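You operate a simulated robot arm through the tools that you are given. There is no shell and no other tool. Be economical: measure what you need, move in short steps, check, and stop when the job is done.

The job below is to be done with a simulated robot arm. You get a single attempt, and the scene is never put back.

Task
Close down: wipe the board smear, lock the gate, clear the scale, switch off.
Fine: the table pad does the wiping and goes back to its spot; wing nut tight; the drip cup goes to the table head; scale dark; nothing strikes the scale's glass plate. What is to be rubbed or washed off counts as gone when no trace of it is left.

The check looks at the end state, three seconds after you hand in, the way a careful person would. Anything else that was tipped, shoved, dropped, spilled or broken makes it a failure.

Robot
A 6-joint arm with a two-finger parallel gripper, fixed in place. Base frame: the origin is at the foot of the arm, x ahead of it, y to its left, z up. Lengths are in mm, angles in rad, forces in N, time in s.
With the tool pointing down near the work surface it reaches from about 300 to 740 mm from the base axis. Its first joint turns from -1.152 to 1.152 rad. Payload 2.45 kg.
The tool frame sits at the grasp point between the pads (the TCP): z along the fingers, y along the line on which they close. The tips reach 24 mm beyond it. The gripper opens to 68 mm. The fingers are 17 mm wide and 10 mm thick; the gripper's body (40 by 70 mm) begins 41 mm behind the TCP.
Orientation is told as [roll, pitch, yaw] about the base's x, y, z axes, in that order, counted from this pose: with the fingers straight down and closing along the base's y, the tool's x points along the base's -x, its y along +y and its z along -z.

Tools
- The arm moves only by the tool send_rows. Its argument "series" is a list of rows, each an object of numbers (a shift or turn left out is 0, a gripper value left out holds the last): "dx", "dy", "dz": the shift along the tool's x, y, z in cm; "wx", "wy", "wz": the turn, a rotation vector about the tool's x, y, z in rad; "claw": the gripper command, from -1 (shut) to 1 (fully open), values between in proportion. In form: [{"dx": .., "dy": .., "dz": .., "wx": .., "wy": .., "wz": .., "claw": ..}, ...]. A call has 1 to 10 rows; each row shifts and turns the commanded pose from where the row before left it, along the tool's axes as they then stand. Each row takes 0.2 s and may step no farther than 50 mm and 0.15 rad from the row before; otherwise, or with a gripper value out of range, the whole call is refused. Where a pose cannot be reached the arm comes as near as it can. A force on the tool above 50 N (or 10 N above the force at the start of the call, whichever is more), or a blocked arm, ends the call early, and 0.2 s more pass. The fingers move at their own pace (about 108 mm/s each) and stop on an object; they squeeze with about 30 N. The grip force told is the motor's: it shows also when the fingers shut on nothing. Time passes only in rows, and 0.2 s behind the last, so rows that do not move let the fingers close. It gives the time, the measured TCP pose, the force on the tool (base axes), the opening and the grip force at its end, in the units of the frame above (readings bear some noise), with the torque about the TCP (base axes, N m) and any sound that the robot's microphone picked up.
- Cameras (640 x 400 px; columns grow to the right, rows downward): "scene" is fixed at [140.1, 406.5, 1447.1]; the picture's right is [-0.93, -0.37, 0.00], its down [-0.27, 0.67, -0.69] and it looks along [0.26, -0.64, -0.72] (base axes); focal length 214 px, centre (320, 200). "wrist" rides on the gripper at [84, 11, -75] in the tool frame; the picture's right is [-0.13, 0.99, 0.00], its down [-0.60, -0.08, -0.79] and it looks along [-0.79, -0.10, 0.61] (tool axes); focal length 251 px, centre (320, 200). There is no depth. A picture from a camera that has moved, and an enlarged one, comes with that camera's place and axes in the base frame and with its lens.
- camera(camera): a new picture of that camera. No time passes.
- enlarge(camera, box): a new picture of the part [left, top, right, bottom] of that camera's present view, enlarged. No time passes.
- finish_job(): hands the job in; it is judged then, once.

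Work in short steps. Places have to be worked out from the pictures, the camera data and where the tool is seen: move nearer, look again, correct. Check each grasp and each placing, and mend what went wrong. You have 120 turns and 68 pictures in all, those below and enlarged ones among them. Open the gripper and draw the arm clear of the work before you hand the job in, unless the task says otherwise.

The tools are called after "Request:" by a JSON object that holds its "name" and its "arguments". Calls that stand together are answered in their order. send_rows: Moves the arm, as the interface text tells. Its arguments: {"type":"object","properties":{"series":{"type":"array","items":{"type":"object","properties":{"dx":{"type":"number"},"dy":{"type":"number"},"dz":{"type":"number"},"wx":{"type":"number"},"wy":{"type":"number"},"wz":{"type":"number"},"claw":{"type":"number"}}}}},"required":["series"]} The other tools are called the same way: camera (camera) takes a picture; enlarge (camera, box) takes an enlarged picture of a part of a camera's view; finish_job () hands the job in.

At the start:

```text
t: 0.0
tool_pos: [496.0, -85.3, 1251.6]
tcp_rot: [0.001, -0.001, 0.002]
ft_force: [-0.2, -0.1, 0.9]
ft_torque: [0.0, 0.0, 0.0]
finger_gap: 68.2
gripper_force: 0.0
```

scene: 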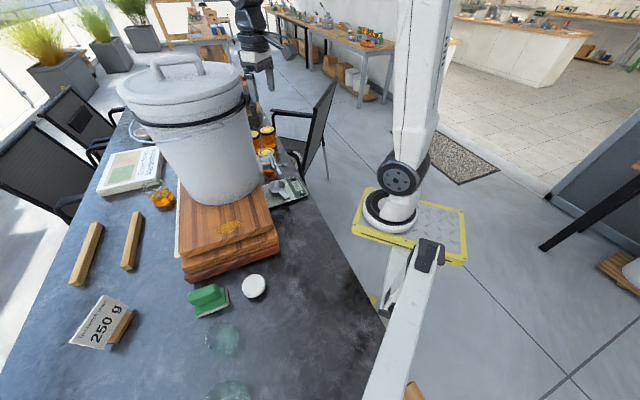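
wrist: 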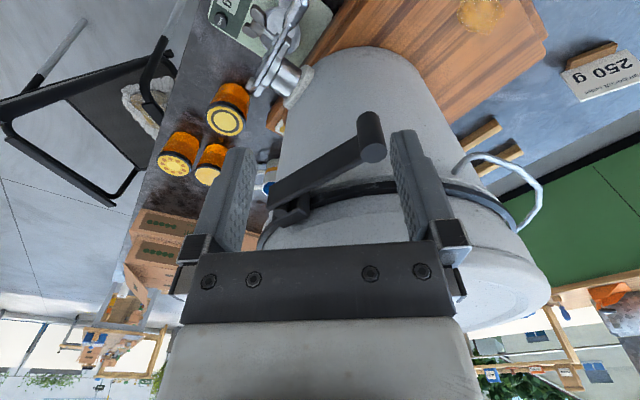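

I'll enlarge the parts of the scene to identify the objects first.

Request:
{"name": "enlarge", "arguments": {"camera": "scene", "box": [220, 100, 340, 220]}}

Request:
{"name": "enlarge", "arguments": {"camera": "scene", "box": [60, 180, 320, 360]}}

Request:
{"name": "enlarge", "arguments": {"camera": "wrist", "box": [120, 0, 360, 200]}}

```text
3.33 times, centred on (280, 160) of scene
camera zoom: at [140.1, 406.5, 1447.1], right [-0.93, -0.37, 0.0], down [-0.27, 0.67, -0.69], along [0.26, -0.64, -0.72], focal length 715 px, centre (453, 333)
```

zoom: 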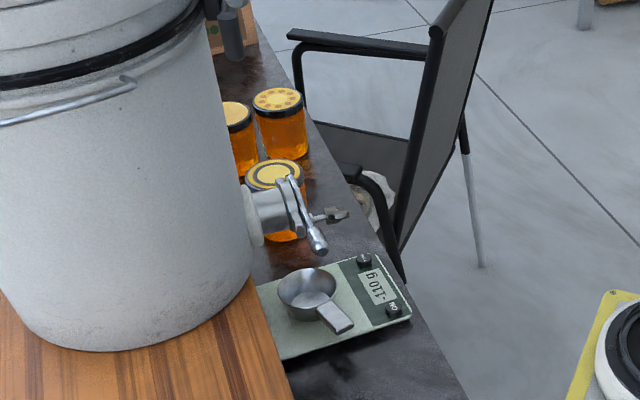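

```text
2.22 times, centred on (190, 270) of scene
camera zoom: at [140.1, 406.5, 1447.1], right [-0.93, -0.37, 0.0], down [-0.27, 0.67, -0.69], along [0.26, -0.64, -0.72], focal length 477 px, centre (609, 44)
```

zoom: 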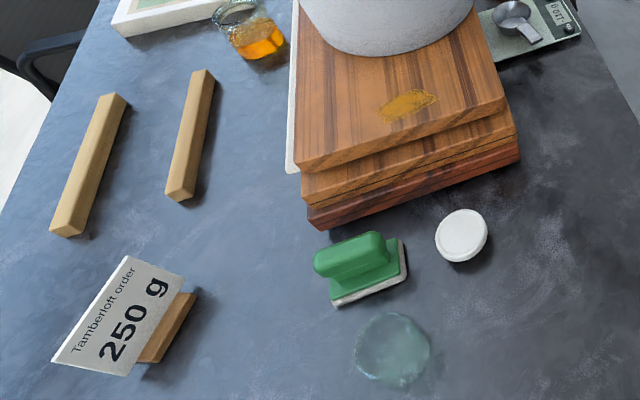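

```text
2.00 times, centred on (240, 100) of wrist
camera zoom: at [411.8, -72.9, 1326.7], right [0.13, 0.99, 0.0], down [0.6, -0.08, 0.79], along [0.79, -0.1, -0.61], focal length 503 px, centre (480, 400)
```

zoom: 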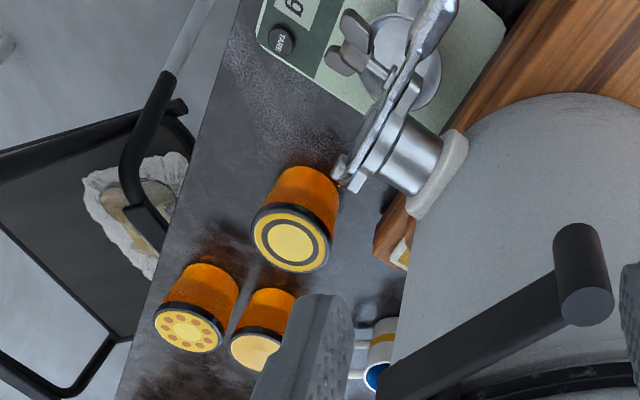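

The scale sits at roughly z≈770 mm, with the gate above it and the pad near (540, 317). I'll back off slightly and travel high toward +y to view the table from the wrist camera.

Request:
{"name": "send_rows", "arguments": {"series": [{"dx": 4}, {"dx": 4}, {"dy": 5}, {"dy": 5}, {"dy": 5}, {"dy": 5}, {"dy": 5}, {"dy": 5}]}}

Request:
{"name": "camera", "arguments": {"camera": "wrist"}}

Request:
{"name": "camera", "arguments": {"camera": "scene"}}

```text
t: 1.8
tool_pos: [413.4, 215.1, 1251.3]
tcp_rot: [0.001, 0.0, 0.0]
ft_force: [0.4, 0.1, 0.2]
ft_torque: [-0.03, 0.02, 0.0]
finger_gap: 68.0
gripper_force: 0.0
```

```text
62 pictures are left
camera wrist: at [330.9, 227.5, 1325.8], right [0.13, 0.99, 0.0], down [0.6, -0.08, 0.79], along [0.79, -0.1, -0.61], focal length 251 px, centre (320, 200)
```

wrist: 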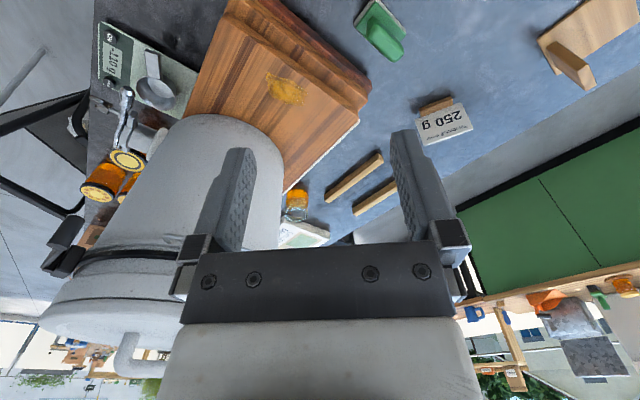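

```text
61 pictures are left
```

scene: 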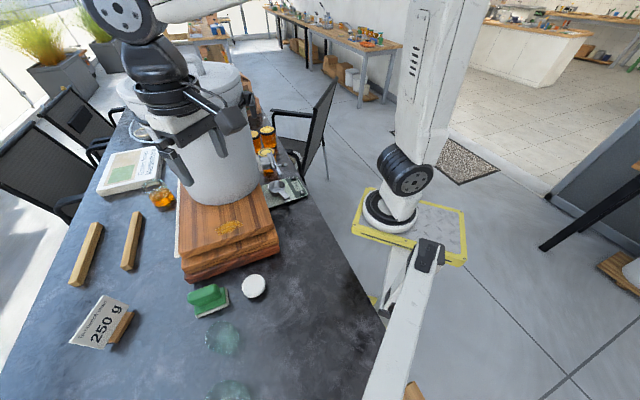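

There is a wooden item farther along +y outside the scene view. I'll yaw the tool so the wrist camera looks toward +y.

Request:
{"name": "send_rows", "arguments": {"series": [{"wz": -0.15}, {"wz": -0.15}, {"wz": -0.15}, {"wz": -0.15}, {"wz": -0.15}, {"wz": -0.15}, {"wz": -0.15}, {"wz": -0.15}]}}

Request:
{"name": "camera", "arguments": {"camera": "wrist"}}

```text
t: 3.6
tool_pos: [414.8, 215.5, 1251.6]
tcp_rot: [0.001, 0.001, 1.202]
ft_force: [-1.2, 0.4, -1.1]
ft_torque: [-0.01, 0.0, 0.0]
finger_gap: 68.1
gripper_force: 0.0
```

```text
60 pictures are left
camera wrist: at [375.5, 141.9, 1326.7], right [-0.88, 0.48, 0.0], down [0.29, 0.54, 0.79], along [0.38, 0.7, -0.61], focal length 251 px, centre (320, 200)
```

wrist: 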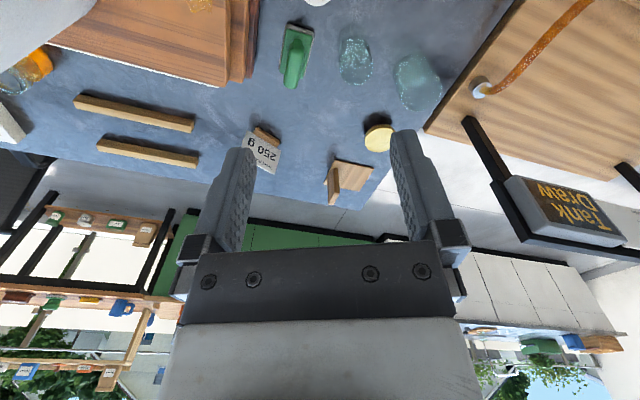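

Glass-like discs, a yellow round item, and a wooden sign sit at the +y end. I'll enlarge those.

Request:
{"name": "enlarge", "arguments": {"camera": "wrist", "box": [230, 0, 450, 210]}}

```text
1.90 times, centred on (340, 105) of wrist
camera zoom: at [375.5, 141.9, 1326.7], right [-0.88, 0.48, 0.0], down [0.29, 0.54, 0.79], along [0.38, 0.7, -0.61], focal length 479 px, centre (282, 381)
```

zoom: 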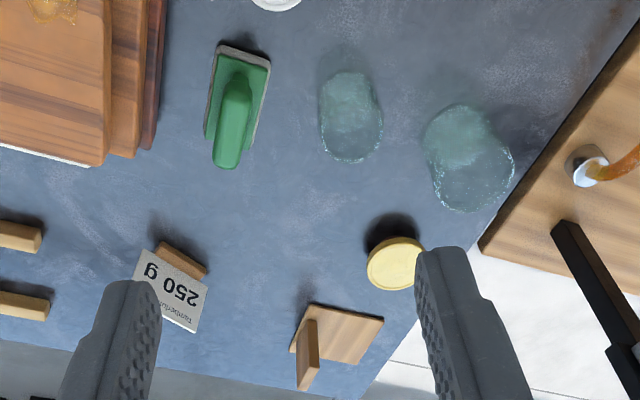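

The table runs diagonally, with one short end near +y by the "Tank Draw" desk. Now I'll look toward the −y end and the scale/gate side before deciding on the head.

Request:
{"name": "send_rows", "arguments": {"series": [{"wz": 0.15}, {"wz": 0.15}, {"wz": 0.15}, {"wz": 0.15}, {"wz": 0.15}, {"wz": 0.15}, {"wz": 0.15}, {"wz": 0.15}]}}

Request:
{"name": "send_rows", "arguments": {"series": [{"dy": -5}, {"dy": -5}, {"dy": -5}, {"dy": -5}, {"dy": -5}, {"dy": -5}, {"dy": -5}, {"wz": 0.15}, {"wz": 0.15}, {"wz": 0.15}]}}

Request:
{"name": "send_rows", "arguments": {"series": [{"wz": 0.15}, {"wz": 0.15}, {"wz": 0.15}]}}

Request:
{"name": "camera", "arguments": {"camera": "wrist"}}

```text
t: 5.4
tool_pos: [416.1, 215.6, 1251.5]
tcp_rot: [0.0, 0.0, -0.002]
ft_force: [0.2, -0.7, 0.3]
ft_torque: [-0.02, 0.02, -0.01]
finger_gap: 68.2
gripper_force: 0.0
```

```text
t: 7.6
tool_pos: [415.4, -135.7, 1250.9]
tcp_rot: [-0.001, -0.001, -0.453]
ft_force: [0.5, -0.1, 0.2]
ft_torque: [0.0, 0.01, -0.01]
finger_gap: 68.1
gripper_force: 0.0
```

```text
t: 8.4
tool_pos: [415.4, -135.7, 1249.9]
tcp_rot: [-0.001, 0.002, -0.902]
ft_force: [0.0, 0.3, -0.8]
ft_torque: [-0.02, 0.0, -0.05]
finger_gap: 67.9
gripper_force: 0.0
```

```text
58 pictures are left
camera wrist: at [372.4, -61.2, 1326.6], right [0.86, 0.51, 0.0], down [0.31, -0.52, 0.79], along [0.41, -0.68, -0.61], focal length 251 px, centre (320, 200)
```

wrist: 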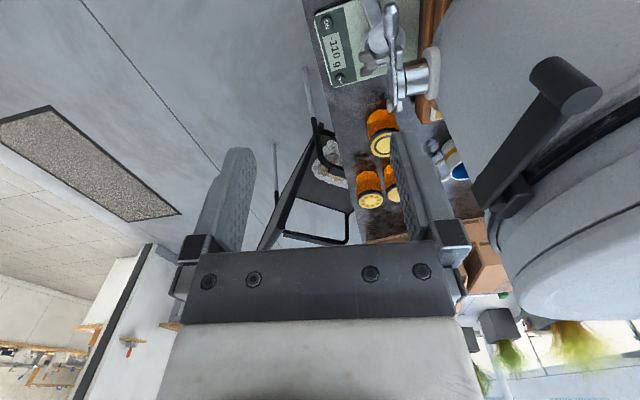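

Let me zoom on the scale and the valve.

Request:
{"name": "enlarge", "arguments": {"camera": "wrist", "box": [300, 0, 480, 120]}}

Request:
{"name": "enlarge", "arguments": {"camera": "wrist", "box": [330, 80, 530, 320]}}

```text
3.33 times, centred on (390, 60) of wrist
camera zoom: at [372.4, -61.2, 1326.6], right [0.86, 0.51, 0.0], down [0.31, -0.52, 0.79], along [0.41, -0.68, -0.61], focal length 838 px, centre (87, 667)
```

zoom: 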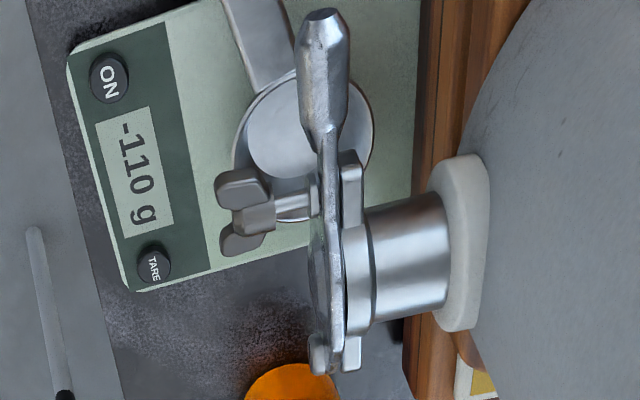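

```text
1.67 times, centred on (430, 200) of wrist
camera zoom: at [372.4, -61.2, 1326.6], right [0.86, 0.51, 0.0], down [0.31, -0.52, 0.79], along [0.41, -0.68, -0.61], focal length 419 px, centre (137, 200)
```

zoom: 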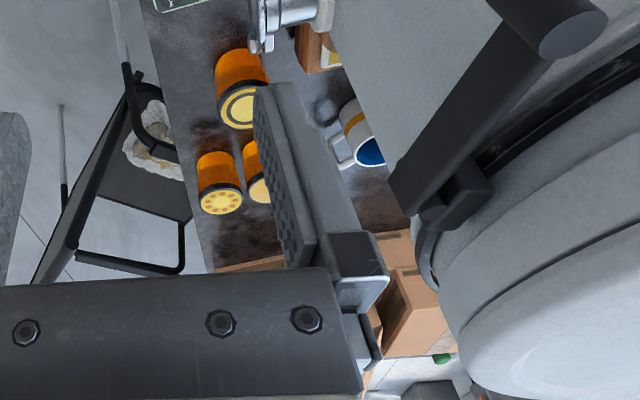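

Gate axis points out toward (−0.74,−0.68); wing nut ≈(522,−173,941), lever level, ON button at the near corner of the scale. I'll start with the pad: its handle is near (545,315,805), running at about 40°. Turning back and moving above it.

Request:
{"name": "send_rows", "arguments": {"series": [{"wz": -0.15}, {"wz": -0.15}, {"wz": -0.15}, {"wz": -0.15}, {"wz": -0.15}, {"wz": -0.15}, {"dy": 5}, {"dy": 5}, {"dy": 5}, {"dy": 5}]}}

Request:
{"name": "send_rows", "arguments": {"series": [{"dy": 5}, {"dy": 5}, {"dy": 5}, {"dy": 5}, {"dy": 4}, {"wz": -0.15}, {"wz": -0.15}, {"wz": -0.15}, {"wz": -0.15}, {"wz": -0.1}]}}

Request:
{"name": "send_rows", "arguments": {"series": [{"dz": 5}, {"dz": 5}, {"dz": 5}, {"dz": 5}]}}

Request:
{"name": "camera", "arguments": {"camera": "wrist"}}

```text
t: 10.6
tool_pos: [416.5, 64.2, 1252.0]
tcp_rot: [0.001, -0.001, -0.001]
ft_force: [0.1, 0.3, -0.2]
ft_torque: [-0.02, 0.01, 0.0]
finger_gap: 67.9
gripper_force: 0.2
```

```text
t: 12.8
tool_pos: [415.7, 304.7, 1250.3]
tcp_rot: [0.0, 0.002, 0.703]
ft_force: [-0.4, 0.3, 1.0]
ft_torque: [0.02, -0.01, 0.02]
finger_gap: 68.1
gripper_force: 0.0
```

```text
t: 13.8
tool_pos: [413.6, 305.7, 1049.3]
tcp_rot: [-0.001, 0.0, 0.7]
ft_force: [-0.2, -1.1, 0.0]
ft_torque: [0.03, 0.02, -0.01]
finger_gap: 68.0
gripper_force: 0.1
```

```text
55 pictures are left
camera wrist: at [343.8, 260.0, 1125.2], right [-0.54, 0.84, 0.0], down [0.51, 0.33, 0.79], along [0.67, 0.43, -0.61], focal length 251 px, centre (320, 200)
```

wrist: 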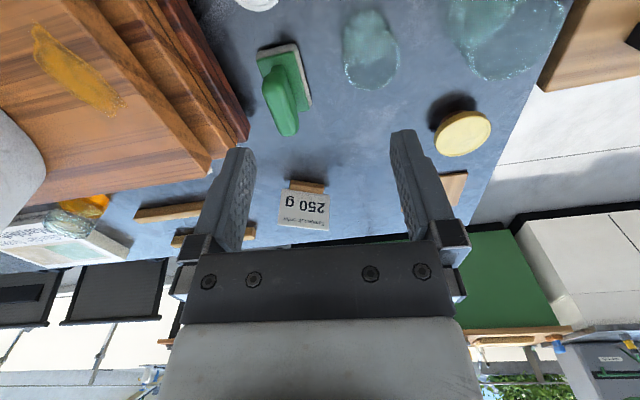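

Pad handle confirmed near (544,325), running ~42°. Moving above it, lower, to refine.

Request:
{"name": "send_rows", "arguments": {"series": [{"dx": -3.5, "dy": -2.3}, {"dx": -3.5, "dy": -2.3}, {"dx": -3.5, "dy": -2.4}, {"dz": 5}, {"dz": 5}, {"dz": 3}, {}]}}

Request:
{"name": "camera", "arguments": {"camera": "wrist"}}

Request:
{"name": "camera", "arguments": {"camera": "scene"}}

```text
t: 15.4
tool_pos: [539.7, 318.8, 920.5]
tcp_rot: [0.0, -0.001, 0.702]
ft_force: [-0.4, 0.2, 1.0]
ft_torque: [0.04, -0.01, 0.03]
finger_gap: 68.1
gripper_force: 0.0
```

```text
54 pictures are left
camera wrist: at [468.8, 274.3, 996.3], right [-0.54, 0.84, 0.0], down [0.51, 0.33, 0.79], along [0.67, 0.43, -0.61], focal length 251 px, centre (320, 200)
```

wrist: 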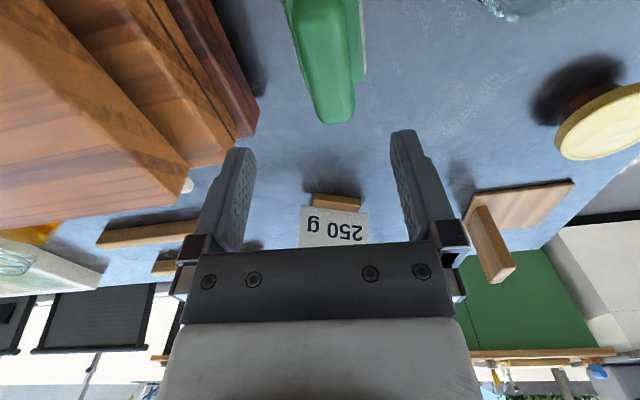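

```text
53 pictures are left
```

scene: 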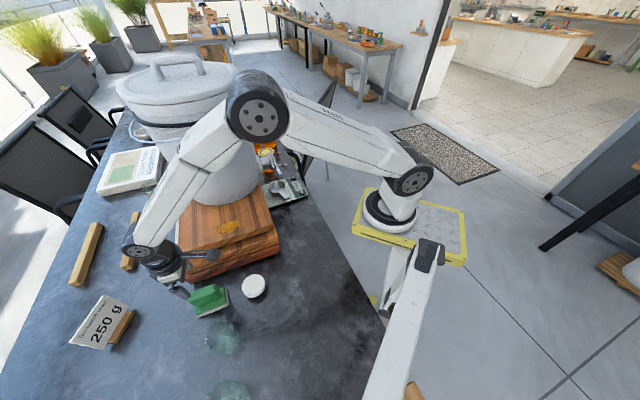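

The TCP is nearly aligned over the handle. I'll turn slightly, lower to z≈850 and check from the scene camera.

Request:
{"name": "send_rows", "arguments": {"series": [{"dx": -0.6, "dy": 0.3, "wz": -0.06}, {"dz": 3.5}, {"dz": 3.5}, {}]}}

Request:
{"name": "enlarge", "arguments": {"camera": "scene", "box": [140, 240, 260, 330]}}

Request:
{"name": "camera", "arguments": {"camera": "wrist"}}

```text
t: 16.4
tool_pos: [542.7, 324.8, 851.5]
tcp_rot: [0.0, 0.001, 0.76]
ft_force: [-0.3, 0.6, -0.4]
ft_torque: [-0.02, 0.0, -0.01]
finger_gap: 67.9
gripper_force: 0.1
```

```text
4.44 times, centred on (200, 285) of scene
camera zoom: at [140.1, 406.5, 1447.1], right [-0.93, -0.37, 0.0], down [-0.27, 0.67, -0.69], along [0.26, -0.64, -0.72], focal length 953 px, centre (853, -178)
```

zoom: 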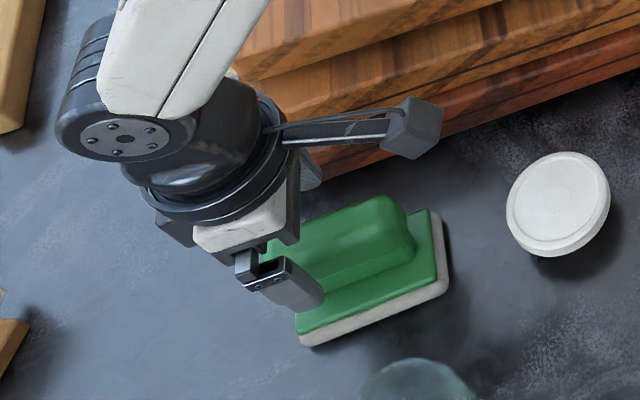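

```text
51 pictures are left
camera wrist: at [475.0, 275.6, 926.2], right [-0.59, 0.81, 0.0], down [0.49, 0.36, 0.79], along [0.64, 0.47, -0.61], focal length 251 px, centre (320, 200)
```

wrist: 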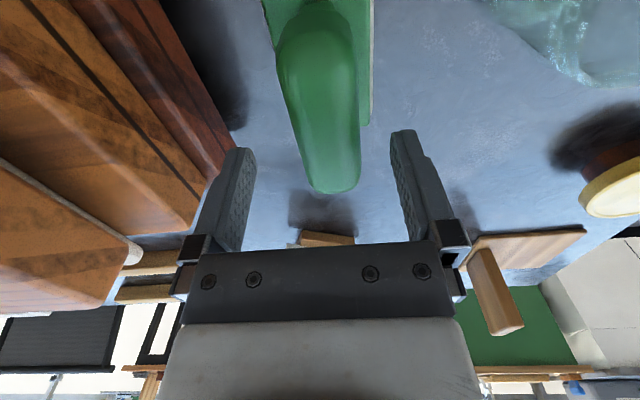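

Handle is centred under the TCP with ~4 mm lateral offset. Correcting and descending to TCP z≈815.

Request:
{"name": "send_rows", "arguments": {"series": [{"dy": 0.4, "wz": -0.03}, {"dz": 2}, {"dz": 1.6}, {}]}}

Request:
{"name": "enlarge", "arguments": {"camera": "scene", "box": [150, 250, 250, 330]}}

```text
t: 17.4
tool_pos: [540.3, 327.5, 814.6]
tcp_rot: [0.001, 0.0, 0.792]
ft_force: [-0.3, -0.6, 0.3]
ft_torque: [0.0, -0.01, -0.01]
finger_gap: 68.3
gripper_force: 0.1
```

```text
5.00 times, centred on (200, 290) of scene
camera zoom: at [140.1, 406.5, 1447.1], right [-0.93, -0.37, 0.0], down [-0.27, 0.67, -0.69], along [0.26, -0.64, -0.72], focal length 1072 px, centre (920, -250)
```

zoom: 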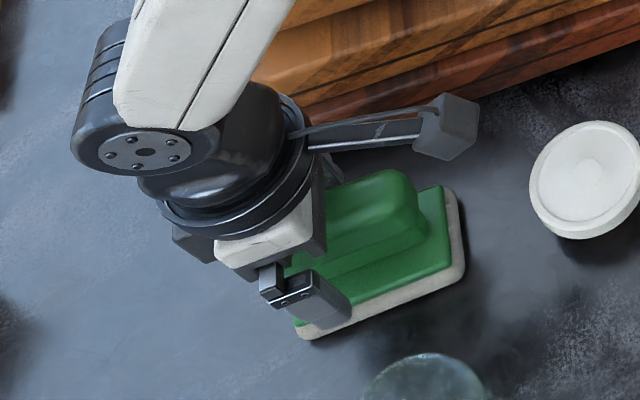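

The fingers look ~15–20 mm toward the far end of the pad. Shifting back 1.5 cm, lowering 1 cm more, and closing.

Request:
{"name": "send_rows", "arguments": {"series": [{"dx": 1.5}, {"dz": 0.7}, {}]}}

Request:
{"name": "send_rows", "arguments": {"series": [{"claw": -0.2}, {"claw": -0.6}, {"claw": -1}, {}, {}]}}

Request:
{"name": "camera", "arguments": {"camera": "wrist"}}

```text
t: 18.2
tool_pos: [529.2, 316.8, 807.9]
tcp_rot: [0.0, 0.001, 0.789]
ft_force: [0.7, 1.1, 1.3]
ft_torque: [-0.01, 0.0, -0.01]
finger_gap: 68.2
gripper_force: 0.1
```

```text
t: 19.4
tool_pos: [529.6, 316.6, 808.4]
tcp_rot: [0.0, 0.0, 0.792]
ft_force: [-0.2, 0.0, -0.4]
ft_torque: [0.0, 0.02, -0.03]
finger_gap: 29.9
gripper_force: 30.2
```

```text
49 pictures are left
camera wrist: at [463.2, 266.4, 883.6], right [-0.61, 0.79, 0.0], down [0.48, 0.37, 0.79], along [0.63, 0.49, -0.61], focal length 251 px, centre (320, 200)
```

wrist: 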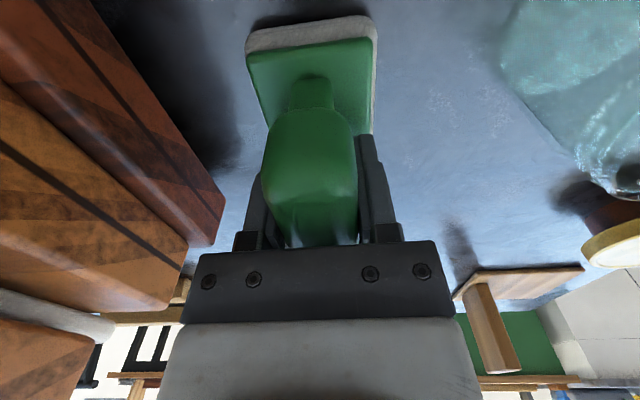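

Gripped (gap 29.9 mm); grasp pose (529.5, 316.7, 808) yaw 0.79 noted for return. Lifting and moving toward the smear at about (566,133).

Request:
{"name": "send_rows", "arguments": {"series": [{"dz": -2}, {"dz": -5}, {"dz": -5}, {"dz": -5}, {"dz": -4}, {"dx": 3.5, "dy": -3}, {"dx": 3.5, "dy": -3}, {"dy": -3, "dx": 1.5}, {}]}}

Request:
{"name": "camera", "arguments": {"camera": "scene"}}

Request:
{"name": "camera", "arguments": {"camera": "wrist"}}

```text
t: 21.4
tool_pos: [534.8, 194.5, 1018.3]
tcp_rot: [0.001, 0.0, 0.792]
ft_force: [0.4, 0.6, 0.4]
ft_torque: [-0.01, 0.0, -0.03]
finger_gap: 0.0
gripper_force: 23.3
```

```text
48 pictures are left
```

scene: 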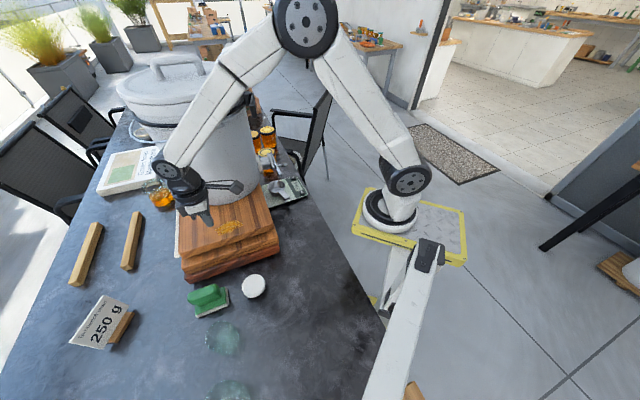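

```text
47 pictures are left
camera wrist: at [467.8, 143.2, 1094.3], right [-0.61, 0.79, 0.0], down [0.48, 0.37, 0.79], along [0.63, 0.49, -0.61], focal length 251 px, centre (320, 200)
```

wrist: 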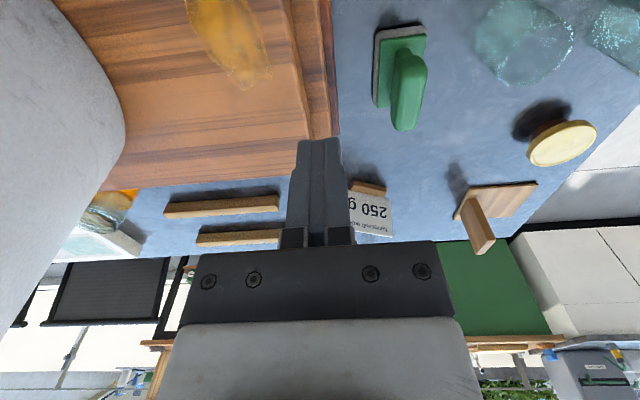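

The pad slipped out; it appears still in place. Let me zoom in on it before regrasping lower.

Request:
{"name": "enlarge", "arguments": {"camera": "scene", "box": [170, 265, 250, 325]}}

Request:
{"name": "enlarge", "arguments": {"camera": "wrist", "box": [340, 0, 480, 140]}}

```text
6.67 times, centred on (210, 295) of scene
camera zoom: at [140.2, 406.5, 1447.1], right [-0.93, -0.37, 0.0], down [-0.27, 0.67, -0.69], along [0.26, -0.64, -0.72], focal length 1430 px, centre (1053, -433)
```

zoom: 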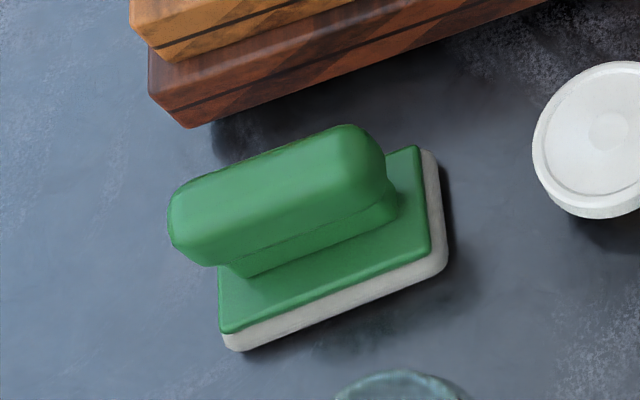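

```text
2.86 times, centred on (410, 70) of wrist
camera zoom: at [467.8, 143.2, 1094.3], right [-0.61, 0.79, 0.0], down [0.48, 0.37, 0.79], along [0.63, 0.49, -0.61], focal length 718 px, centre (63, 571)
```

zoom: 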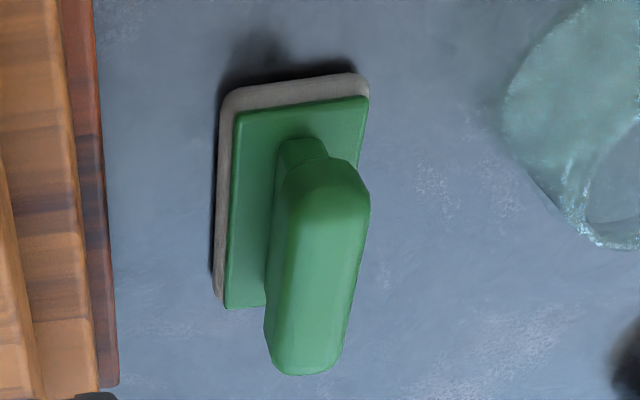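

Handle top is at z≈840 and the bar spans roughly 805–840. I'll return and grip with the TCP at bar mid‑height (≈820), then lift slowly while watching the gap.

Request:
{"name": "send_rows", "arguments": {"series": [{"dx": -2.8, "dy": 3, "claw": 1}, {"dx": -2.8, "dy": 3}, {"dx": -2.7, "dy": 3}, {"dz": 5}, {"dz": 5}, {"dz": 5}, {"dz": 4.3}, {"dz": 0.2}]}}

Request:
{"name": "send_rows", "arguments": {"series": [{"claw": -0.2}, {"claw": -1}, {}, {}, {}]}}

Request:
{"name": "send_rows", "arguments": {"series": [{"dz": -0.3}, {"dz": -0.3}, {"dz": -0.4}, {}]}}

```text
t: 23.2
tool_pos: [527.7, 315.6, 822.0]
tcp_rot: [0.001, 0.0, 0.79]
ft_force: [-0.8, -0.2, 0.0]
ft_torque: [0.02, -0.02, 0.02]
finger_gap: 68.1
gripper_force: 0.2
```

```text
t: 24.4
tool_pos: [527.4, 315.9, 823.3]
tcp_rot: [0.001, 0.0, 0.791]
ft_force: [-0.2, 0.1, 0.0]
ft_torque: [-0.01, 0.01, -0.01]
finger_gap: 29.4
gripper_force: 29.7
```

```text
t: 25.4
tool_pos: [528.6, 316.0, 831.9]
tcp_rot: [0.001, 0.0, 0.79]
ft_force: [0.0, -0.7, -1.6]
ft_torque: [0.01, 0.02, 0.0]
finger_gap: 29.6
gripper_force: 30.3
```

Force shows about −1.6 N, so it's carrying the pad. Lifting further gradually.

Request:
{"name": "send_rows", "arguments": {"series": [{"dz": -0.6}, {"dz": -1}, {"dz": -1.5}, {"dz": -2}, {"dz": -2}, {}]}}

Request:
{"name": "camera", "arguments": {"camera": "scene"}}

```text
t: 26.8
tool_pos: [528.2, 315.7, 904.6]
tcp_rot: [0.0, 0.0, 0.79]
ft_force: [-0.6, 1.1, -1.3]
ft_torque: [0.0, 0.0, -0.02]
finger_gap: 29.5
gripper_force: 29.7
```

```text
44 pictures are left
```

scene: 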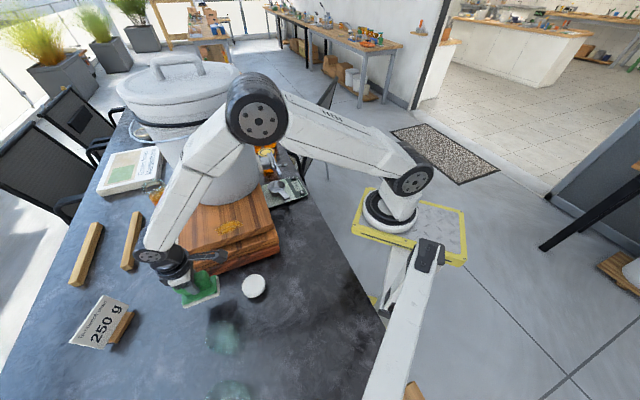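

The pad is held. Raising and moving over the smear at moderate speed.

Request:
{"name": "send_rows", "arguments": {"series": [{"dz": -2}, {"dz": -3}, {"dz": -3}, {"dz": -2}, {"dx": 1, "dy": -1.5}, {"dx": 2, "dy": -3}, {"dx": 2, "dy": -3}, {"dx": 2, "dy": -3}, {"dx": 2, "dy": -3}, {"dx": 1.3, "dy": -2}]}}

Request:
{"name": "camera", "arguments": {"camera": "wrist"}}

Request:
{"name": "enlarge", "arguments": {"camera": "scene", "box": [140, 140, 300, 290]}}

```text
t: 29.0
tool_pos: [566.0, 132.3, 1004.0]
tcp_rot: [0.001, 0.0, 0.792]
ft_force: [0.0, -0.4, -0.5]
ft_torque: [0.02, -0.01, -0.01]
finger_gap: 29.9
gripper_force: 29.9
```

```text
43 pictures are left
camera wrist: at [500.2, 82.9, 1079.6], right [-0.61, 0.79, 0.0], down [0.48, 0.37, 0.79], along [0.63, 0.49, -0.61], focal length 251 px, centre (320, 200)
```

wrist: 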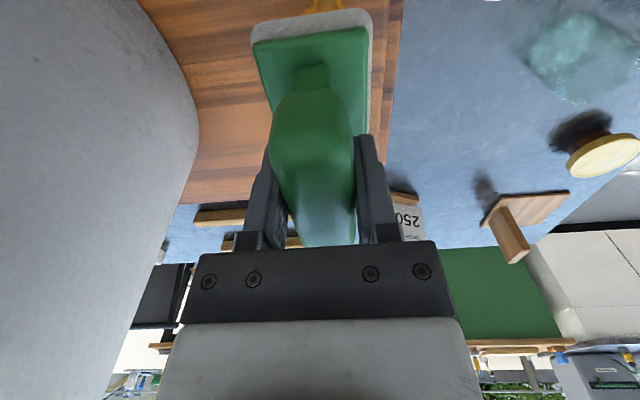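

```text
2.67 times, centred on (220, 215) of scene
camera zoom: at [140.1, 406.5, 1447.1], right [-0.93, -0.37, 0.0], down [-0.27, 0.67, -0.69], along [0.26, -0.64, -0.72], focal length 572 px, centre (587, 160)
```

zoom: 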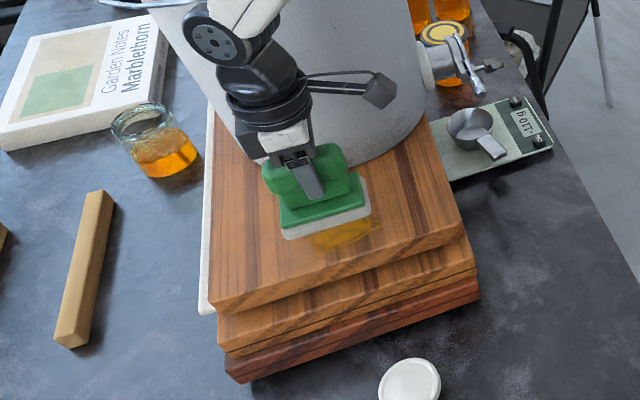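

Positioned above the smear. Descending slowly to find contact (expected TCP ≈ 946).

Request:
{"name": "send_rows", "arguments": {"series": [{"dz": 2}, {"dz": 1.5}, {"dz": 0.8}, {}]}}

Request:
{"name": "enlarge", "arguments": {"camera": "scene", "box": [180, 180, 280, 260]}}

```text
t: 30.0
tool_pos: [568.8, 135.3, 965.3]
tcp_rot: [-0.005, -0.008, 0.79]
ft_force: [-8.5, -1.3, 45.0]
ft_torque: [0.15, 0.41, -0.04]
finger_gap: 29.7
gripper_force: 30.1
```

```text
5.00 times, centred on (230, 220) of scene
camera zoom: at [139.1, 406.3, 1447.3], right [-0.93, -0.37, 0.0], down [-0.27, 0.67, -0.69], along [0.26, -0.64, -0.72], focal length 1072 px, centre (770, 100)
```

zoom: 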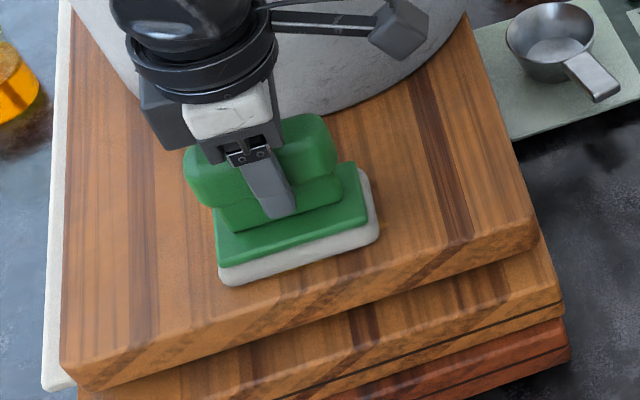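

Contact at TCP ≈966, 45 N. Easing to ~15 N and starting strokes.

Request:
{"name": "send_rows", "arguments": {"series": [{"dz": -0.28}, {}]}}

Request:
{"name": "send_rows", "arguments": {"series": [{"dx": 1}, {"dx": 1}, {"dx": 1}, {"dx": -1}, {"dx": -1}, {"dx": -1}, {"dx": -1}, {"dx": -1}, {"dx": 1}, {"dx": 1}]}}

```text
t: 30.6
tool_pos: [568.2, 134.2, 965.3]
tcp_rot: [-0.003, -0.008, 0.791]
ft_force: [8.2, 5.7, 18.3]
ft_torque: [0.66, -0.68, -0.04]
finger_gap: 29.6
gripper_force: 30.1
```

```text
t: 32.8
tool_pos: [567.5, 134.7, 964.7]
tcp_rot: [-0.001, -0.006, 0.791]
ft_force: [5.7, 6.2, 16.7]
ft_torque: [-0.02, 0.16, -0.07]
finger_gap: 29.8
gripper_force: 29.7
```

Stable pressing at ~17 N. Now crosswise strokes.

Request:
{"name": "send_rows", "arguments": {"series": [{"dy": 1}, {"dy": 1}, {"dy": 0.8}, {"dy": -1}, {"dy": -1}, {"dy": -1}, {"dy": -1}, {"dy": -1}, {"dy": 1}, {"dy": 1.2}]}}

Request:
{"name": "send_rows", "arguments": {"series": [{"dx": 1.5}, {"dx": 1.2, "dy": 0.5}, {"dy": 1}, {"dy": -1}, {"dy": -1}, {"dy": -1}, {"dy": 1}, {"dx": -1.5}, {"dx": -1.5}, {"dx": -1.5}]}}

Request:
{"name": "send_rows", "arguments": {"series": [{"dy": 1}, {"dy": 1}, {"dy": -1}, {"dy": -1}, {"dy": -1}, {"dy": -1}, {"dy": 1}, {"dx": 1, "dy": 0.5}, {"dx": 1}, {}]}}

```text
t: 35.0
tool_pos: [567.8, 132.1, 963.4]
tcp_rot: [-0.003, -0.002, 0.791]
ft_force: [7.6, -7.9, 19.7]
ft_torque: [-0.59, 0.06, 0.25]
finger_gap: 29.5
gripper_force: 30.3
```

```text
t: 37.2
tool_pos: [581.5, 144.1, 963.9]
tcp_rot: [0.0, 0.003, 0.79]
ft_force: [-2.1, -3.5, 7.5]
ft_torque: [-0.01, -0.03, -0.03]
finger_gap: 29.9
gripper_force: 30.4
```

```text
t: 39.4
tool_pos: [572.5, 126.3, 964.5]
tcp_rot: [-0.001, -0.002, 0.792]
ft_force: [4.7, 6.7, 14.3]
ft_torque: [0.01, 0.2, -0.05]
finger_gap: 29.4
gripper_force: 29.5
```

Lifting and checking the board for traces.

Request:
{"name": "send_rows", "arguments": {"series": [{"dz": -0.6}, {"dz": -2}, {"dz": -3}, {"dx": 0.5, "dy": 3}, {"dy": 4}, {"dy": 3}]}}

Request:
{"name": "enlarge", "arguments": {"camera": "scene", "box": [180, 180, 280, 260]}}

Request:
{"name": "camera", "arguments": {"camera": "wrist"}}

```text
t: 40.8
tool_pos: [498.7, 193.2, 1019.2]
tcp_rot: [-0.001, 0.001, 0.79]
ft_force: [-0.8, 0.1, -0.8]
ft_torque: [-0.03, -0.01, 0.02]
finger_gap: 29.7
gripper_force: 30.5
```

```text
5.00 times, centred on (230, 220) of scene
camera zoom: at [140.2, 406.5, 1447.1], right [-0.93, -0.37, 0.0], down [-0.27, 0.67, -0.69], along [0.26, -0.64, -0.72], focal length 1072 px, centre (770, 100)
```

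zoom: 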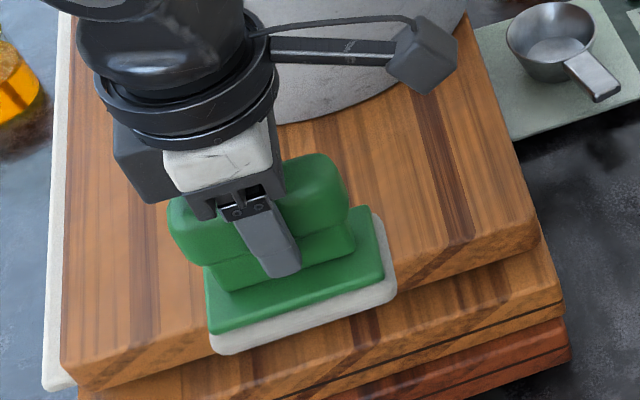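

```text
39 pictures are left
camera wrist: at [431.0, 141.5, 1095.2], right [-0.61, 0.79, 0.0], down [0.48, 0.37, 0.79], along [0.63, 0.49, -0.61], focal length 251 px, centre (320, 200)
```

wrist: 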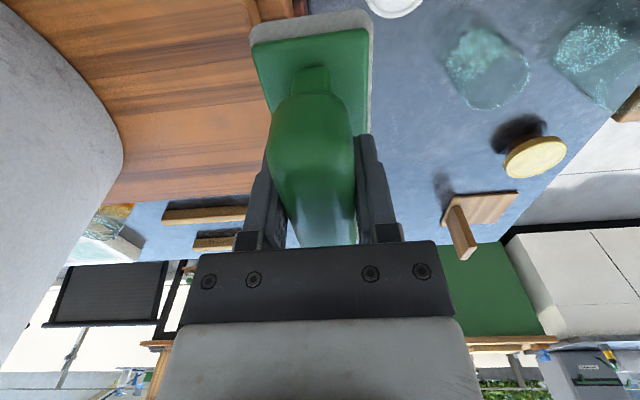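

Looks clear so far; moving over the pad's home spot and checking the whole board.

Request:
{"name": "send_rows", "arguments": {"series": [{"dx": -1.5, "dy": 1}, {"dx": -3, "dy": 1.8}, {"dx": -3, "dy": 1.8}, {"dx": -2.2, "dy": 1.4}, {"dx": -1.05, "dy": 0.57}, {}]}}

Request:
{"name": "enlarge", "arguments": {"camera": "scene", "box": [180, 180, 280, 260]}}

```text
t: 42.2
tool_pos: [526.8, 315.6, 1019.6]
tcp_rot: [0.001, 0.001, 0.792]
ft_force: [-0.7, -1.1, -0.5]
ft_torque: [-0.02, -0.02, -0.02]
finger_gap: 29.5
gripper_force: 29.7
```

```text
5.00 times, centred on (230, 220) of scene
camera zoom: at [140.1, 406.5, 1447.1], right [-0.93, -0.37, 0.0], down [-0.27, 0.67, -0.69], along [0.26, -0.64, -0.72], focal length 1072 px, centre (770, 100)
```

zoom: 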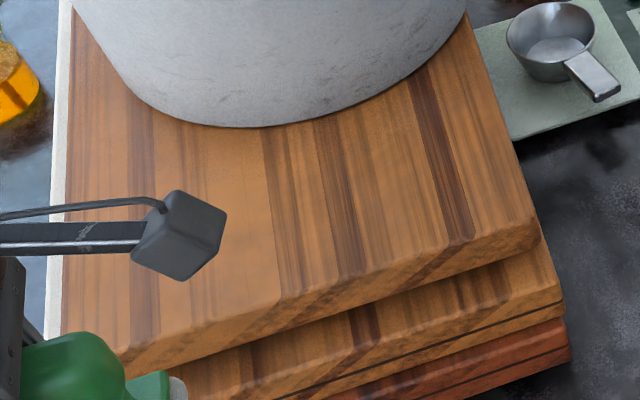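

Board is clean. Lowering the pad onto its spot, feeling for contact.

Request:
{"name": "send_rows", "arguments": {"series": [{"dz": 3}, {"dz": 5}, {"dz": 5}, {"dz": 3}, {"dz": 2}, {"dz": 0.8}, {}]}}

Request:
{"name": "enlarge", "arguments": {"camera": "scene", "box": [150, 250, 250, 330]}}

```text
t: 43.8
tool_pos: [526.1, 315.3, 831.6]
tcp_rot: [-0.001, 0.0, 0.791]
ft_force: [-0.6, 0.4, -1.3]
ft_torque: [0.03, -0.01, 0.0]
finger_gap: 29.8
gripper_force: 29.6
```

```text
5.00 times, centred on (200, 290) of scene
camera zoom: at [140.2, 406.5, 1447.1], right [-0.93, -0.37, 0.0], down [-0.27, 0.67, -0.69], along [0.26, -0.64, -0.72], focal length 1072 px, centre (920, -250)
```

zoom: 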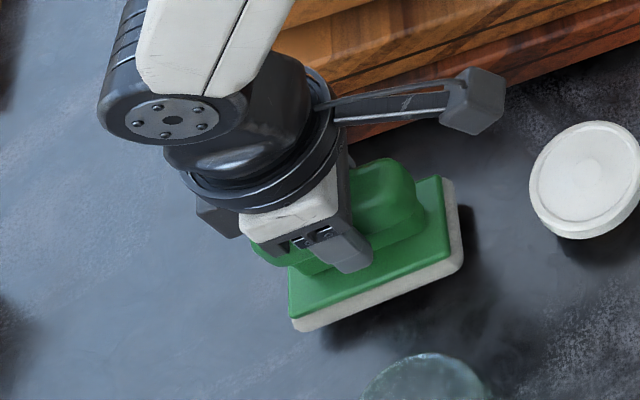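

Alignment matches the original spot. Lowering the last ~9 mm gently, then releasing.

Request:
{"name": "send_rows", "arguments": {"series": [{"dz": 0.4}, {"dz": 0.3}, {"dz": 0.1}, {}]}}

```text
t: 44.8
tool_pos: [526.3, 314.2, 823.4]
tcp_rot: [0.0, 0.001, 0.789]
ft_force: [0.0, -0.1, -1.0]
ft_torque: [0.01, -0.01, -0.01]
finger_gap: 29.8
gripper_force: 30.2
```

Request:
{"name": "send_rows", "arguments": {"series": [{"dz": 0.15}, {"dz": 0.15}, {}]}}

```text
t: 45.6
tool_pos: [526.6, 314.7, 820.5]
tcp_rot: [-0.001, 0.0, 0.79]
ft_force: [0.1, 0.4, -0.8]
ft_torque: [-0.01, 0.02, -0.01]
finger_gap: 29.7
gripper_force: 29.8
```

No contact yet (pad slid up a bit in the grip while wiping); I'll continue in small steps.

Request:
{"name": "send_rows", "arguments": {"series": [{"dz": 0.15}, {"dz": 0.15}, {"dz": 0.15}, {}]}}

```text
t: 46.6
tool_pos: [526.5, 315.1, 819.8]
tcp_rot: [0.002, -0.003, 0.791]
ft_force: [-13.0, -13.1, 41.8]
ft_torque: [-0.17, 0.19, 0.02]
finger_gap: 29.6
gripper_force: 30.2
```

Contact now. Easing off 3 mm and opening.

Request:
{"name": "send_rows", "arguments": {"series": [{"dz": -0.35}, {}]}}

Request:
{"name": "send_rows", "arguments": {"series": [{"claw": 0}, {"claw": 1}, {}, {"dz": -2}, {"dz": -4}, {"dz": -5}, {"dz": -5}, {"dz": -5}]}}

Request:
{"name": "enlarge", "arguments": {"camera": "scene", "box": [170, 265, 250, 325]}}

```text
t: 47.2
tool_pos: [527.3, 314.1, 820.1]
tcp_rot: [0.0, -0.002, 0.789]
ft_force: [3.9, -0.2, 6.0]
ft_torque: [0.2, -0.42, -0.17]
finger_gap: 29.5
gripper_force: 30.0
```

```text
t: 49.0
tool_pos: [526.7, 314.3, 1031.0]
tcp_rot: [-0.001, -0.001, 0.79]
ft_force: [1.0, 0.3, 0.3]
ft_torque: [0.02, 0.0, -0.03]
finger_gap: 68.0
gripper_force: 0.0
```

```text
6.67 times, centred on (210, 295) of scene
camera zoom: at [140.1, 406.5, 1447.1], right [-0.93, -0.37, 0.0], down [-0.27, 0.67, -0.69], along [0.26, -0.64, -0.72], focal length 1430 px, centre (1053, -433)
```

zoom: 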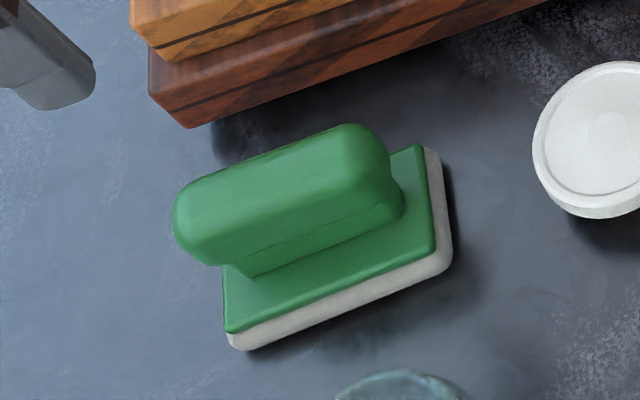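

Pad is home and the board clean. Next, the gate: I'll move around in front of it (robot side, kept clear of the latch handle).

Request:
{"name": "send_rows", "arguments": {"series": [{"dx": 4.43, "dy": -1.1}, {"dx": 4.43, "dy": -1.1}, {"dx": 4.43, "dy": -1.1}, {"dx": 4.43, "dy": -1.1}, {"dx": 4.43, "dy": -1.1}, {"dx": 4.43, "dy": -1.1}, {"dx": 4.43, "dy": -1.1}, {"dx": 4.43, "dy": -1.1}]}}

Request:
{"name": "send_rows", "arguments": {"series": [{"dx": 2.84, "dy": -3.28}, {"dx": 2.84, "dy": -3.28}, {"dx": 2.84, "dy": -3.28}, {"dx": 2.84, "dy": -3.28}, {"dx": 2.84, "dy": -3.28}, {"dx": 2.84, "dy": -3.28}]}}

Request:
{"name": "send_rows", "arguments": {"series": [{"wy": -0.15}, {"wy": -0.15}, {"wy": -0.15}, {"wy": -0.15}, {"wy": -0.15}, {"wy": -0.15}]}}

Request:
{"name": "camera", "arguments": {"camera": "wrist"}}

```text
t: 50.8
tool_pos: [349.3, 0.4, 1032.0]
tcp_rot: [-0.002, 0.0, 0.792]
ft_force: [0.3, 0.1, -0.3]
ft_torque: [0.0, 0.0, 0.03]
finger_gap: 68.0
gripper_force: 0.0
out of reach, approached as far as the arm can: row 8
```

```text
t: 52.2
tool_pos: [369.9, -259.8, 1031.9]
tcp_rot: [0.001, 0.001, 0.791]
ft_force: [-1.2, 1.4, -0.9]
ft_torque: [0.01, 0.04, 0.01]
finger_gap: 68.0
gripper_force: 0.1
```

```text
t: 53.6
tool_pos: [382.9, -253.6, 1031.4]
tcp_rot: [-0.001, -0.903, 0.792]
ft_force: [0.2, 0.2, -0.4]
ft_torque: [-0.02, -0.03, 0.02]
finger_gap: 68.1
gripper_force: 0.2
out of reach, approached as far as the arm can: row 6
```

```text
35 pictures are left
camera wrist: at [296.8, -323.0, 1013.5], right [-0.65, 0.75, 0.1], down [-0.12, -0.23, 0.97], along [0.75, 0.61, 0.24], focal length 251 px, centre (320, 200)
```

wrist: 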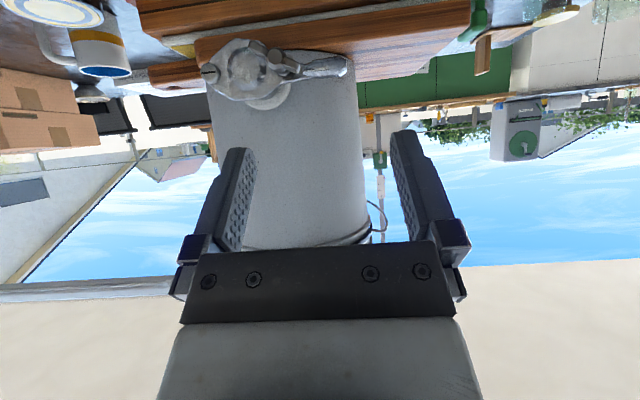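

The gate is now seen nearly face-on. Zooming in on it.

Request:
{"name": "enlarge", "arguments": {"camera": "wrist", "box": [180, 20, 370, 130]}}

```text
3.37 times, centred on (275, 75) of wrist
camera zoom: at [296.8, -323.0, 1013.5], right [-0.65, 0.75, 0.1], down [-0.12, -0.23, 0.97], along [0.75, 0.61, 0.24], focal length 847 px, centre (472, 621)
```

zoom: 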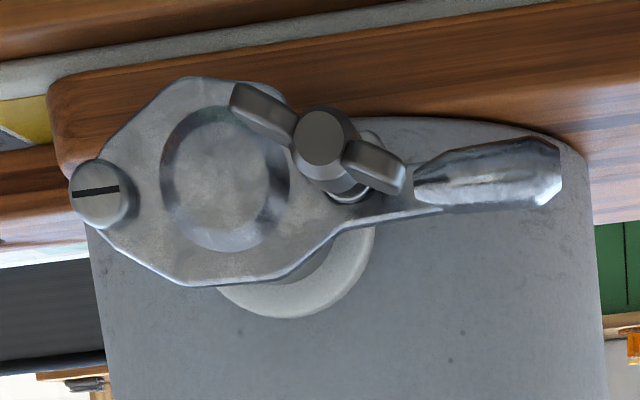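

The plate covers the outlet (closed); the wing nut needs tightening, wings tilted ~25°. I'll move outward a bit and finish tilting to horizontal.

Request:
{"name": "send_rows", "arguments": {"series": [{"dx": -0.5, "dy": -1.35, "dz": 3}, {"dx": -0.5, "dy": -1.35, "dz": 3}, {"wy": -0.15}, {"wy": -0.15}, {"wy": -0.15}, {"wy": -0.15}, {"wy": -0.07}, {}]}}

```text
t: 55.4
tool_pos: [439.7, -234.2, 1002.0]
tcp_rot: [-1.118, -1.569, 1.91]
ft_force: [0.2, 0.2, -0.3]
ft_torque: [0.02, 0.01, 0.0]
finger_gap: 68.2
gripper_force: 0.0
```

Horizontal now. Correct yaw slightly and roll −1.13 rad so the fingers straddle the wings.

Request:
{"name": "send_rows", "arguments": {"series": [{"wx": 0.05}, {"wz": -0.15}, {"wz": -0.15}, {"wz": -0.15}, {"wz": -0.15}, {"wz": -0.15}, {"wz": -0.15}, {"wz": -0.15}, {"wz": -0.08}, {}]}}

Request:
{"name": "camera", "arguments": {"camera": "wrist"}}

```text
t: 57.6
tool_pos: [578.0, -437.3, 1118.2]
tcp_rot: [-1.568, -0.441, 2.313]
ft_force: [0.2, 0.5, -0.1]
ft_torque: [0.04, 0.01, -0.01]
finger_gap: 67.9
gripper_force: 0.1
out of reach, approached as far as the arm can: row 3, 4, 5, 6, 7, 8, 9
```

```text
33 pictures are left
camera wrist: at [572.2, -539.8, 1072.6], right [-0.37, 0.4, -0.84], down [-0.93, -0.16, 0.33], along [0.0, 0.9, 0.43], focal length 251 px, centre (320, 200)
```

wrist: 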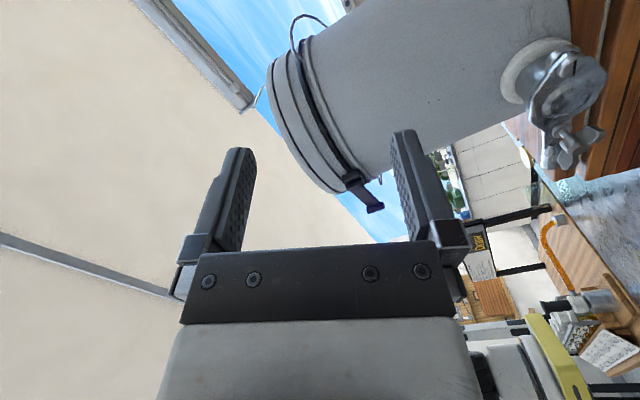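

The arm couldn't take that roll and wandered. No contact registered. I'll roll back step by step and see where it settles.

Request:
{"name": "send_rows", "arguments": {"series": [{"wz": 0.15}]}}

```text
t: 58.0
tool_pos: [579.9, -438.4, 1118.1]
tcp_rot: [-1.57, -0.592, 2.31]
ft_force: [0.1, -0.1, 0.3]
ft_torque: [0.01, -0.01, 0.0]
finger_gap: 68.0
gripper_force: 0.0
```

Orientation is right but position drifted to (580,−438,1118). A scene view to understand the arm configuration.

Request:
{"name": "camera", "arguments": {"camera": "scene"}}

```text
32 pictures are left
```

scene: 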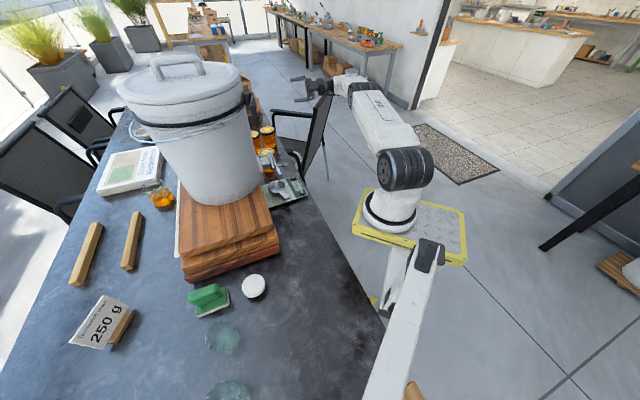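

I'll roll back to the upright orientation here, then translate back in front of the gate.

Request:
{"name": "send_rows", "arguments": {"series": [{"wz": 0.15}, {"wz": 0.15}, {"wz": 0.15}, {"wz": 0.15}, {"wz": 0.15}, {"wz": 0.15}, {"wz": 0.08}, {}]}}

Request:
{"name": "send_rows", "arguments": {"series": [{"dx": 2, "dy": 4.1, "dz": 0.57}, {"dx": 2, "dy": 4.1, "dz": 0.57}, {"dx": 2, "dy": 4.1, "dz": 0.57}, {"dx": 2, "dy": 4.1, "dz": 0.57}, {"dx": 2, "dy": 4.1, "dz": 0.57}, {"dx": 2, "dy": 4, "dz": 0.57}, {}]}}

```text
t: 59.8
tool_pos: [578.2, -438.3, 1117.3]
tcp_rot: [0.833, -1.568, -0.091]
ft_force: [0.2, -0.1, 0.3]
ft_torque: [0.01, 0.0, -0.02]
finger_gap: 68.0
gripper_force: 0.0
```

```text
t: 61.4
tool_pos: [437.2, -232.9, 997.9]
tcp_rot: [-0.296, -1.568, 1.039]
ft_force: [0.1, 0.5, 0.2]
ft_torque: [0.0, 0.03, 0.04]
finger_gap: 67.9
gripper_force: 0.1
```

Back at the standoff. Now test positive roll in small amounts (camera swings to the left).

Request:
{"name": "send_rows", "arguments": {"series": [{"wz": 0.15}, {"wz": 0.15}, {"wz": 0.15}]}}

Request:
{"name": "send_rows", "arguments": {"series": [{"wz": 0.15}, {"wz": 0.15}, {"wz": 0.15}]}}

```text
t: 62.2
tool_pos: [438.2, -233.8, 997.9]
tcp_rot: [1.567, -1.12, -0.827]
ft_force: [0.0, 0.3, -0.3]
ft_torque: [0.02, 0.0, -0.02]
finger_gap: 68.0
gripper_force: 0.0
```

```text
t: 63.0
tool_pos: [439.2, -233.9, 996.7]
tcp_rot: [1.57, -0.668, -0.829]
ft_force: [0.2, 0.7, 0.1]
ft_torque: [0.01, 0.0, 0.01]
finger_gap: 68.0
gripper_force: 0.0
```

Positive roll works. Continuing to ~+2.0 rad in stages.

Request:
{"name": "send_rows", "arguments": {"series": [{"wz": 0.15}, {"wz": 0.15}, {"wz": 0.15}, {"wz": 0.15}]}}

Request:
{"name": "send_rows", "arguments": {"series": [{"wz": 0.15}, {"wz": 0.15}, {"wz": 0.15}, {"wz": 0.05}]}}

Request:
{"name": "camera", "arguments": {"camera": "wrist"}}

```text
t: 64.0
tool_pos: [439.3, -233.1, 998.1]
tcp_rot: [1.569, -0.069, -0.831]
ft_force: [-0.1, 0.0, 0.1]
ft_torque: [0.0, 0.01, -0.04]
finger_gap: 67.9
gripper_force: 0.1
```

```text
t: 65.0
tool_pos: [439.9, -234.0, 997.5]
tcp_rot: [1.568, 0.432, -0.832]
ft_force: [0.2, 0.2, 0.1]
ft_torque: [0.0, 0.01, 0.01]
finger_gap: 68.0
gripper_force: 0.1
```

```text
31 pictures are left
camera wrist: at [335.3, -230.3, 1043.8], right [0.36, -0.39, 0.85], down [-0.24, -0.92, -0.32], along [0.9, -0.09, -0.42], focal length 251 px, centre (320, 200)
```

wrist: 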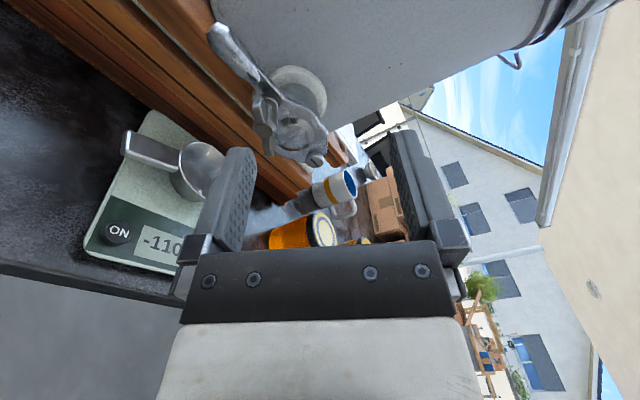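

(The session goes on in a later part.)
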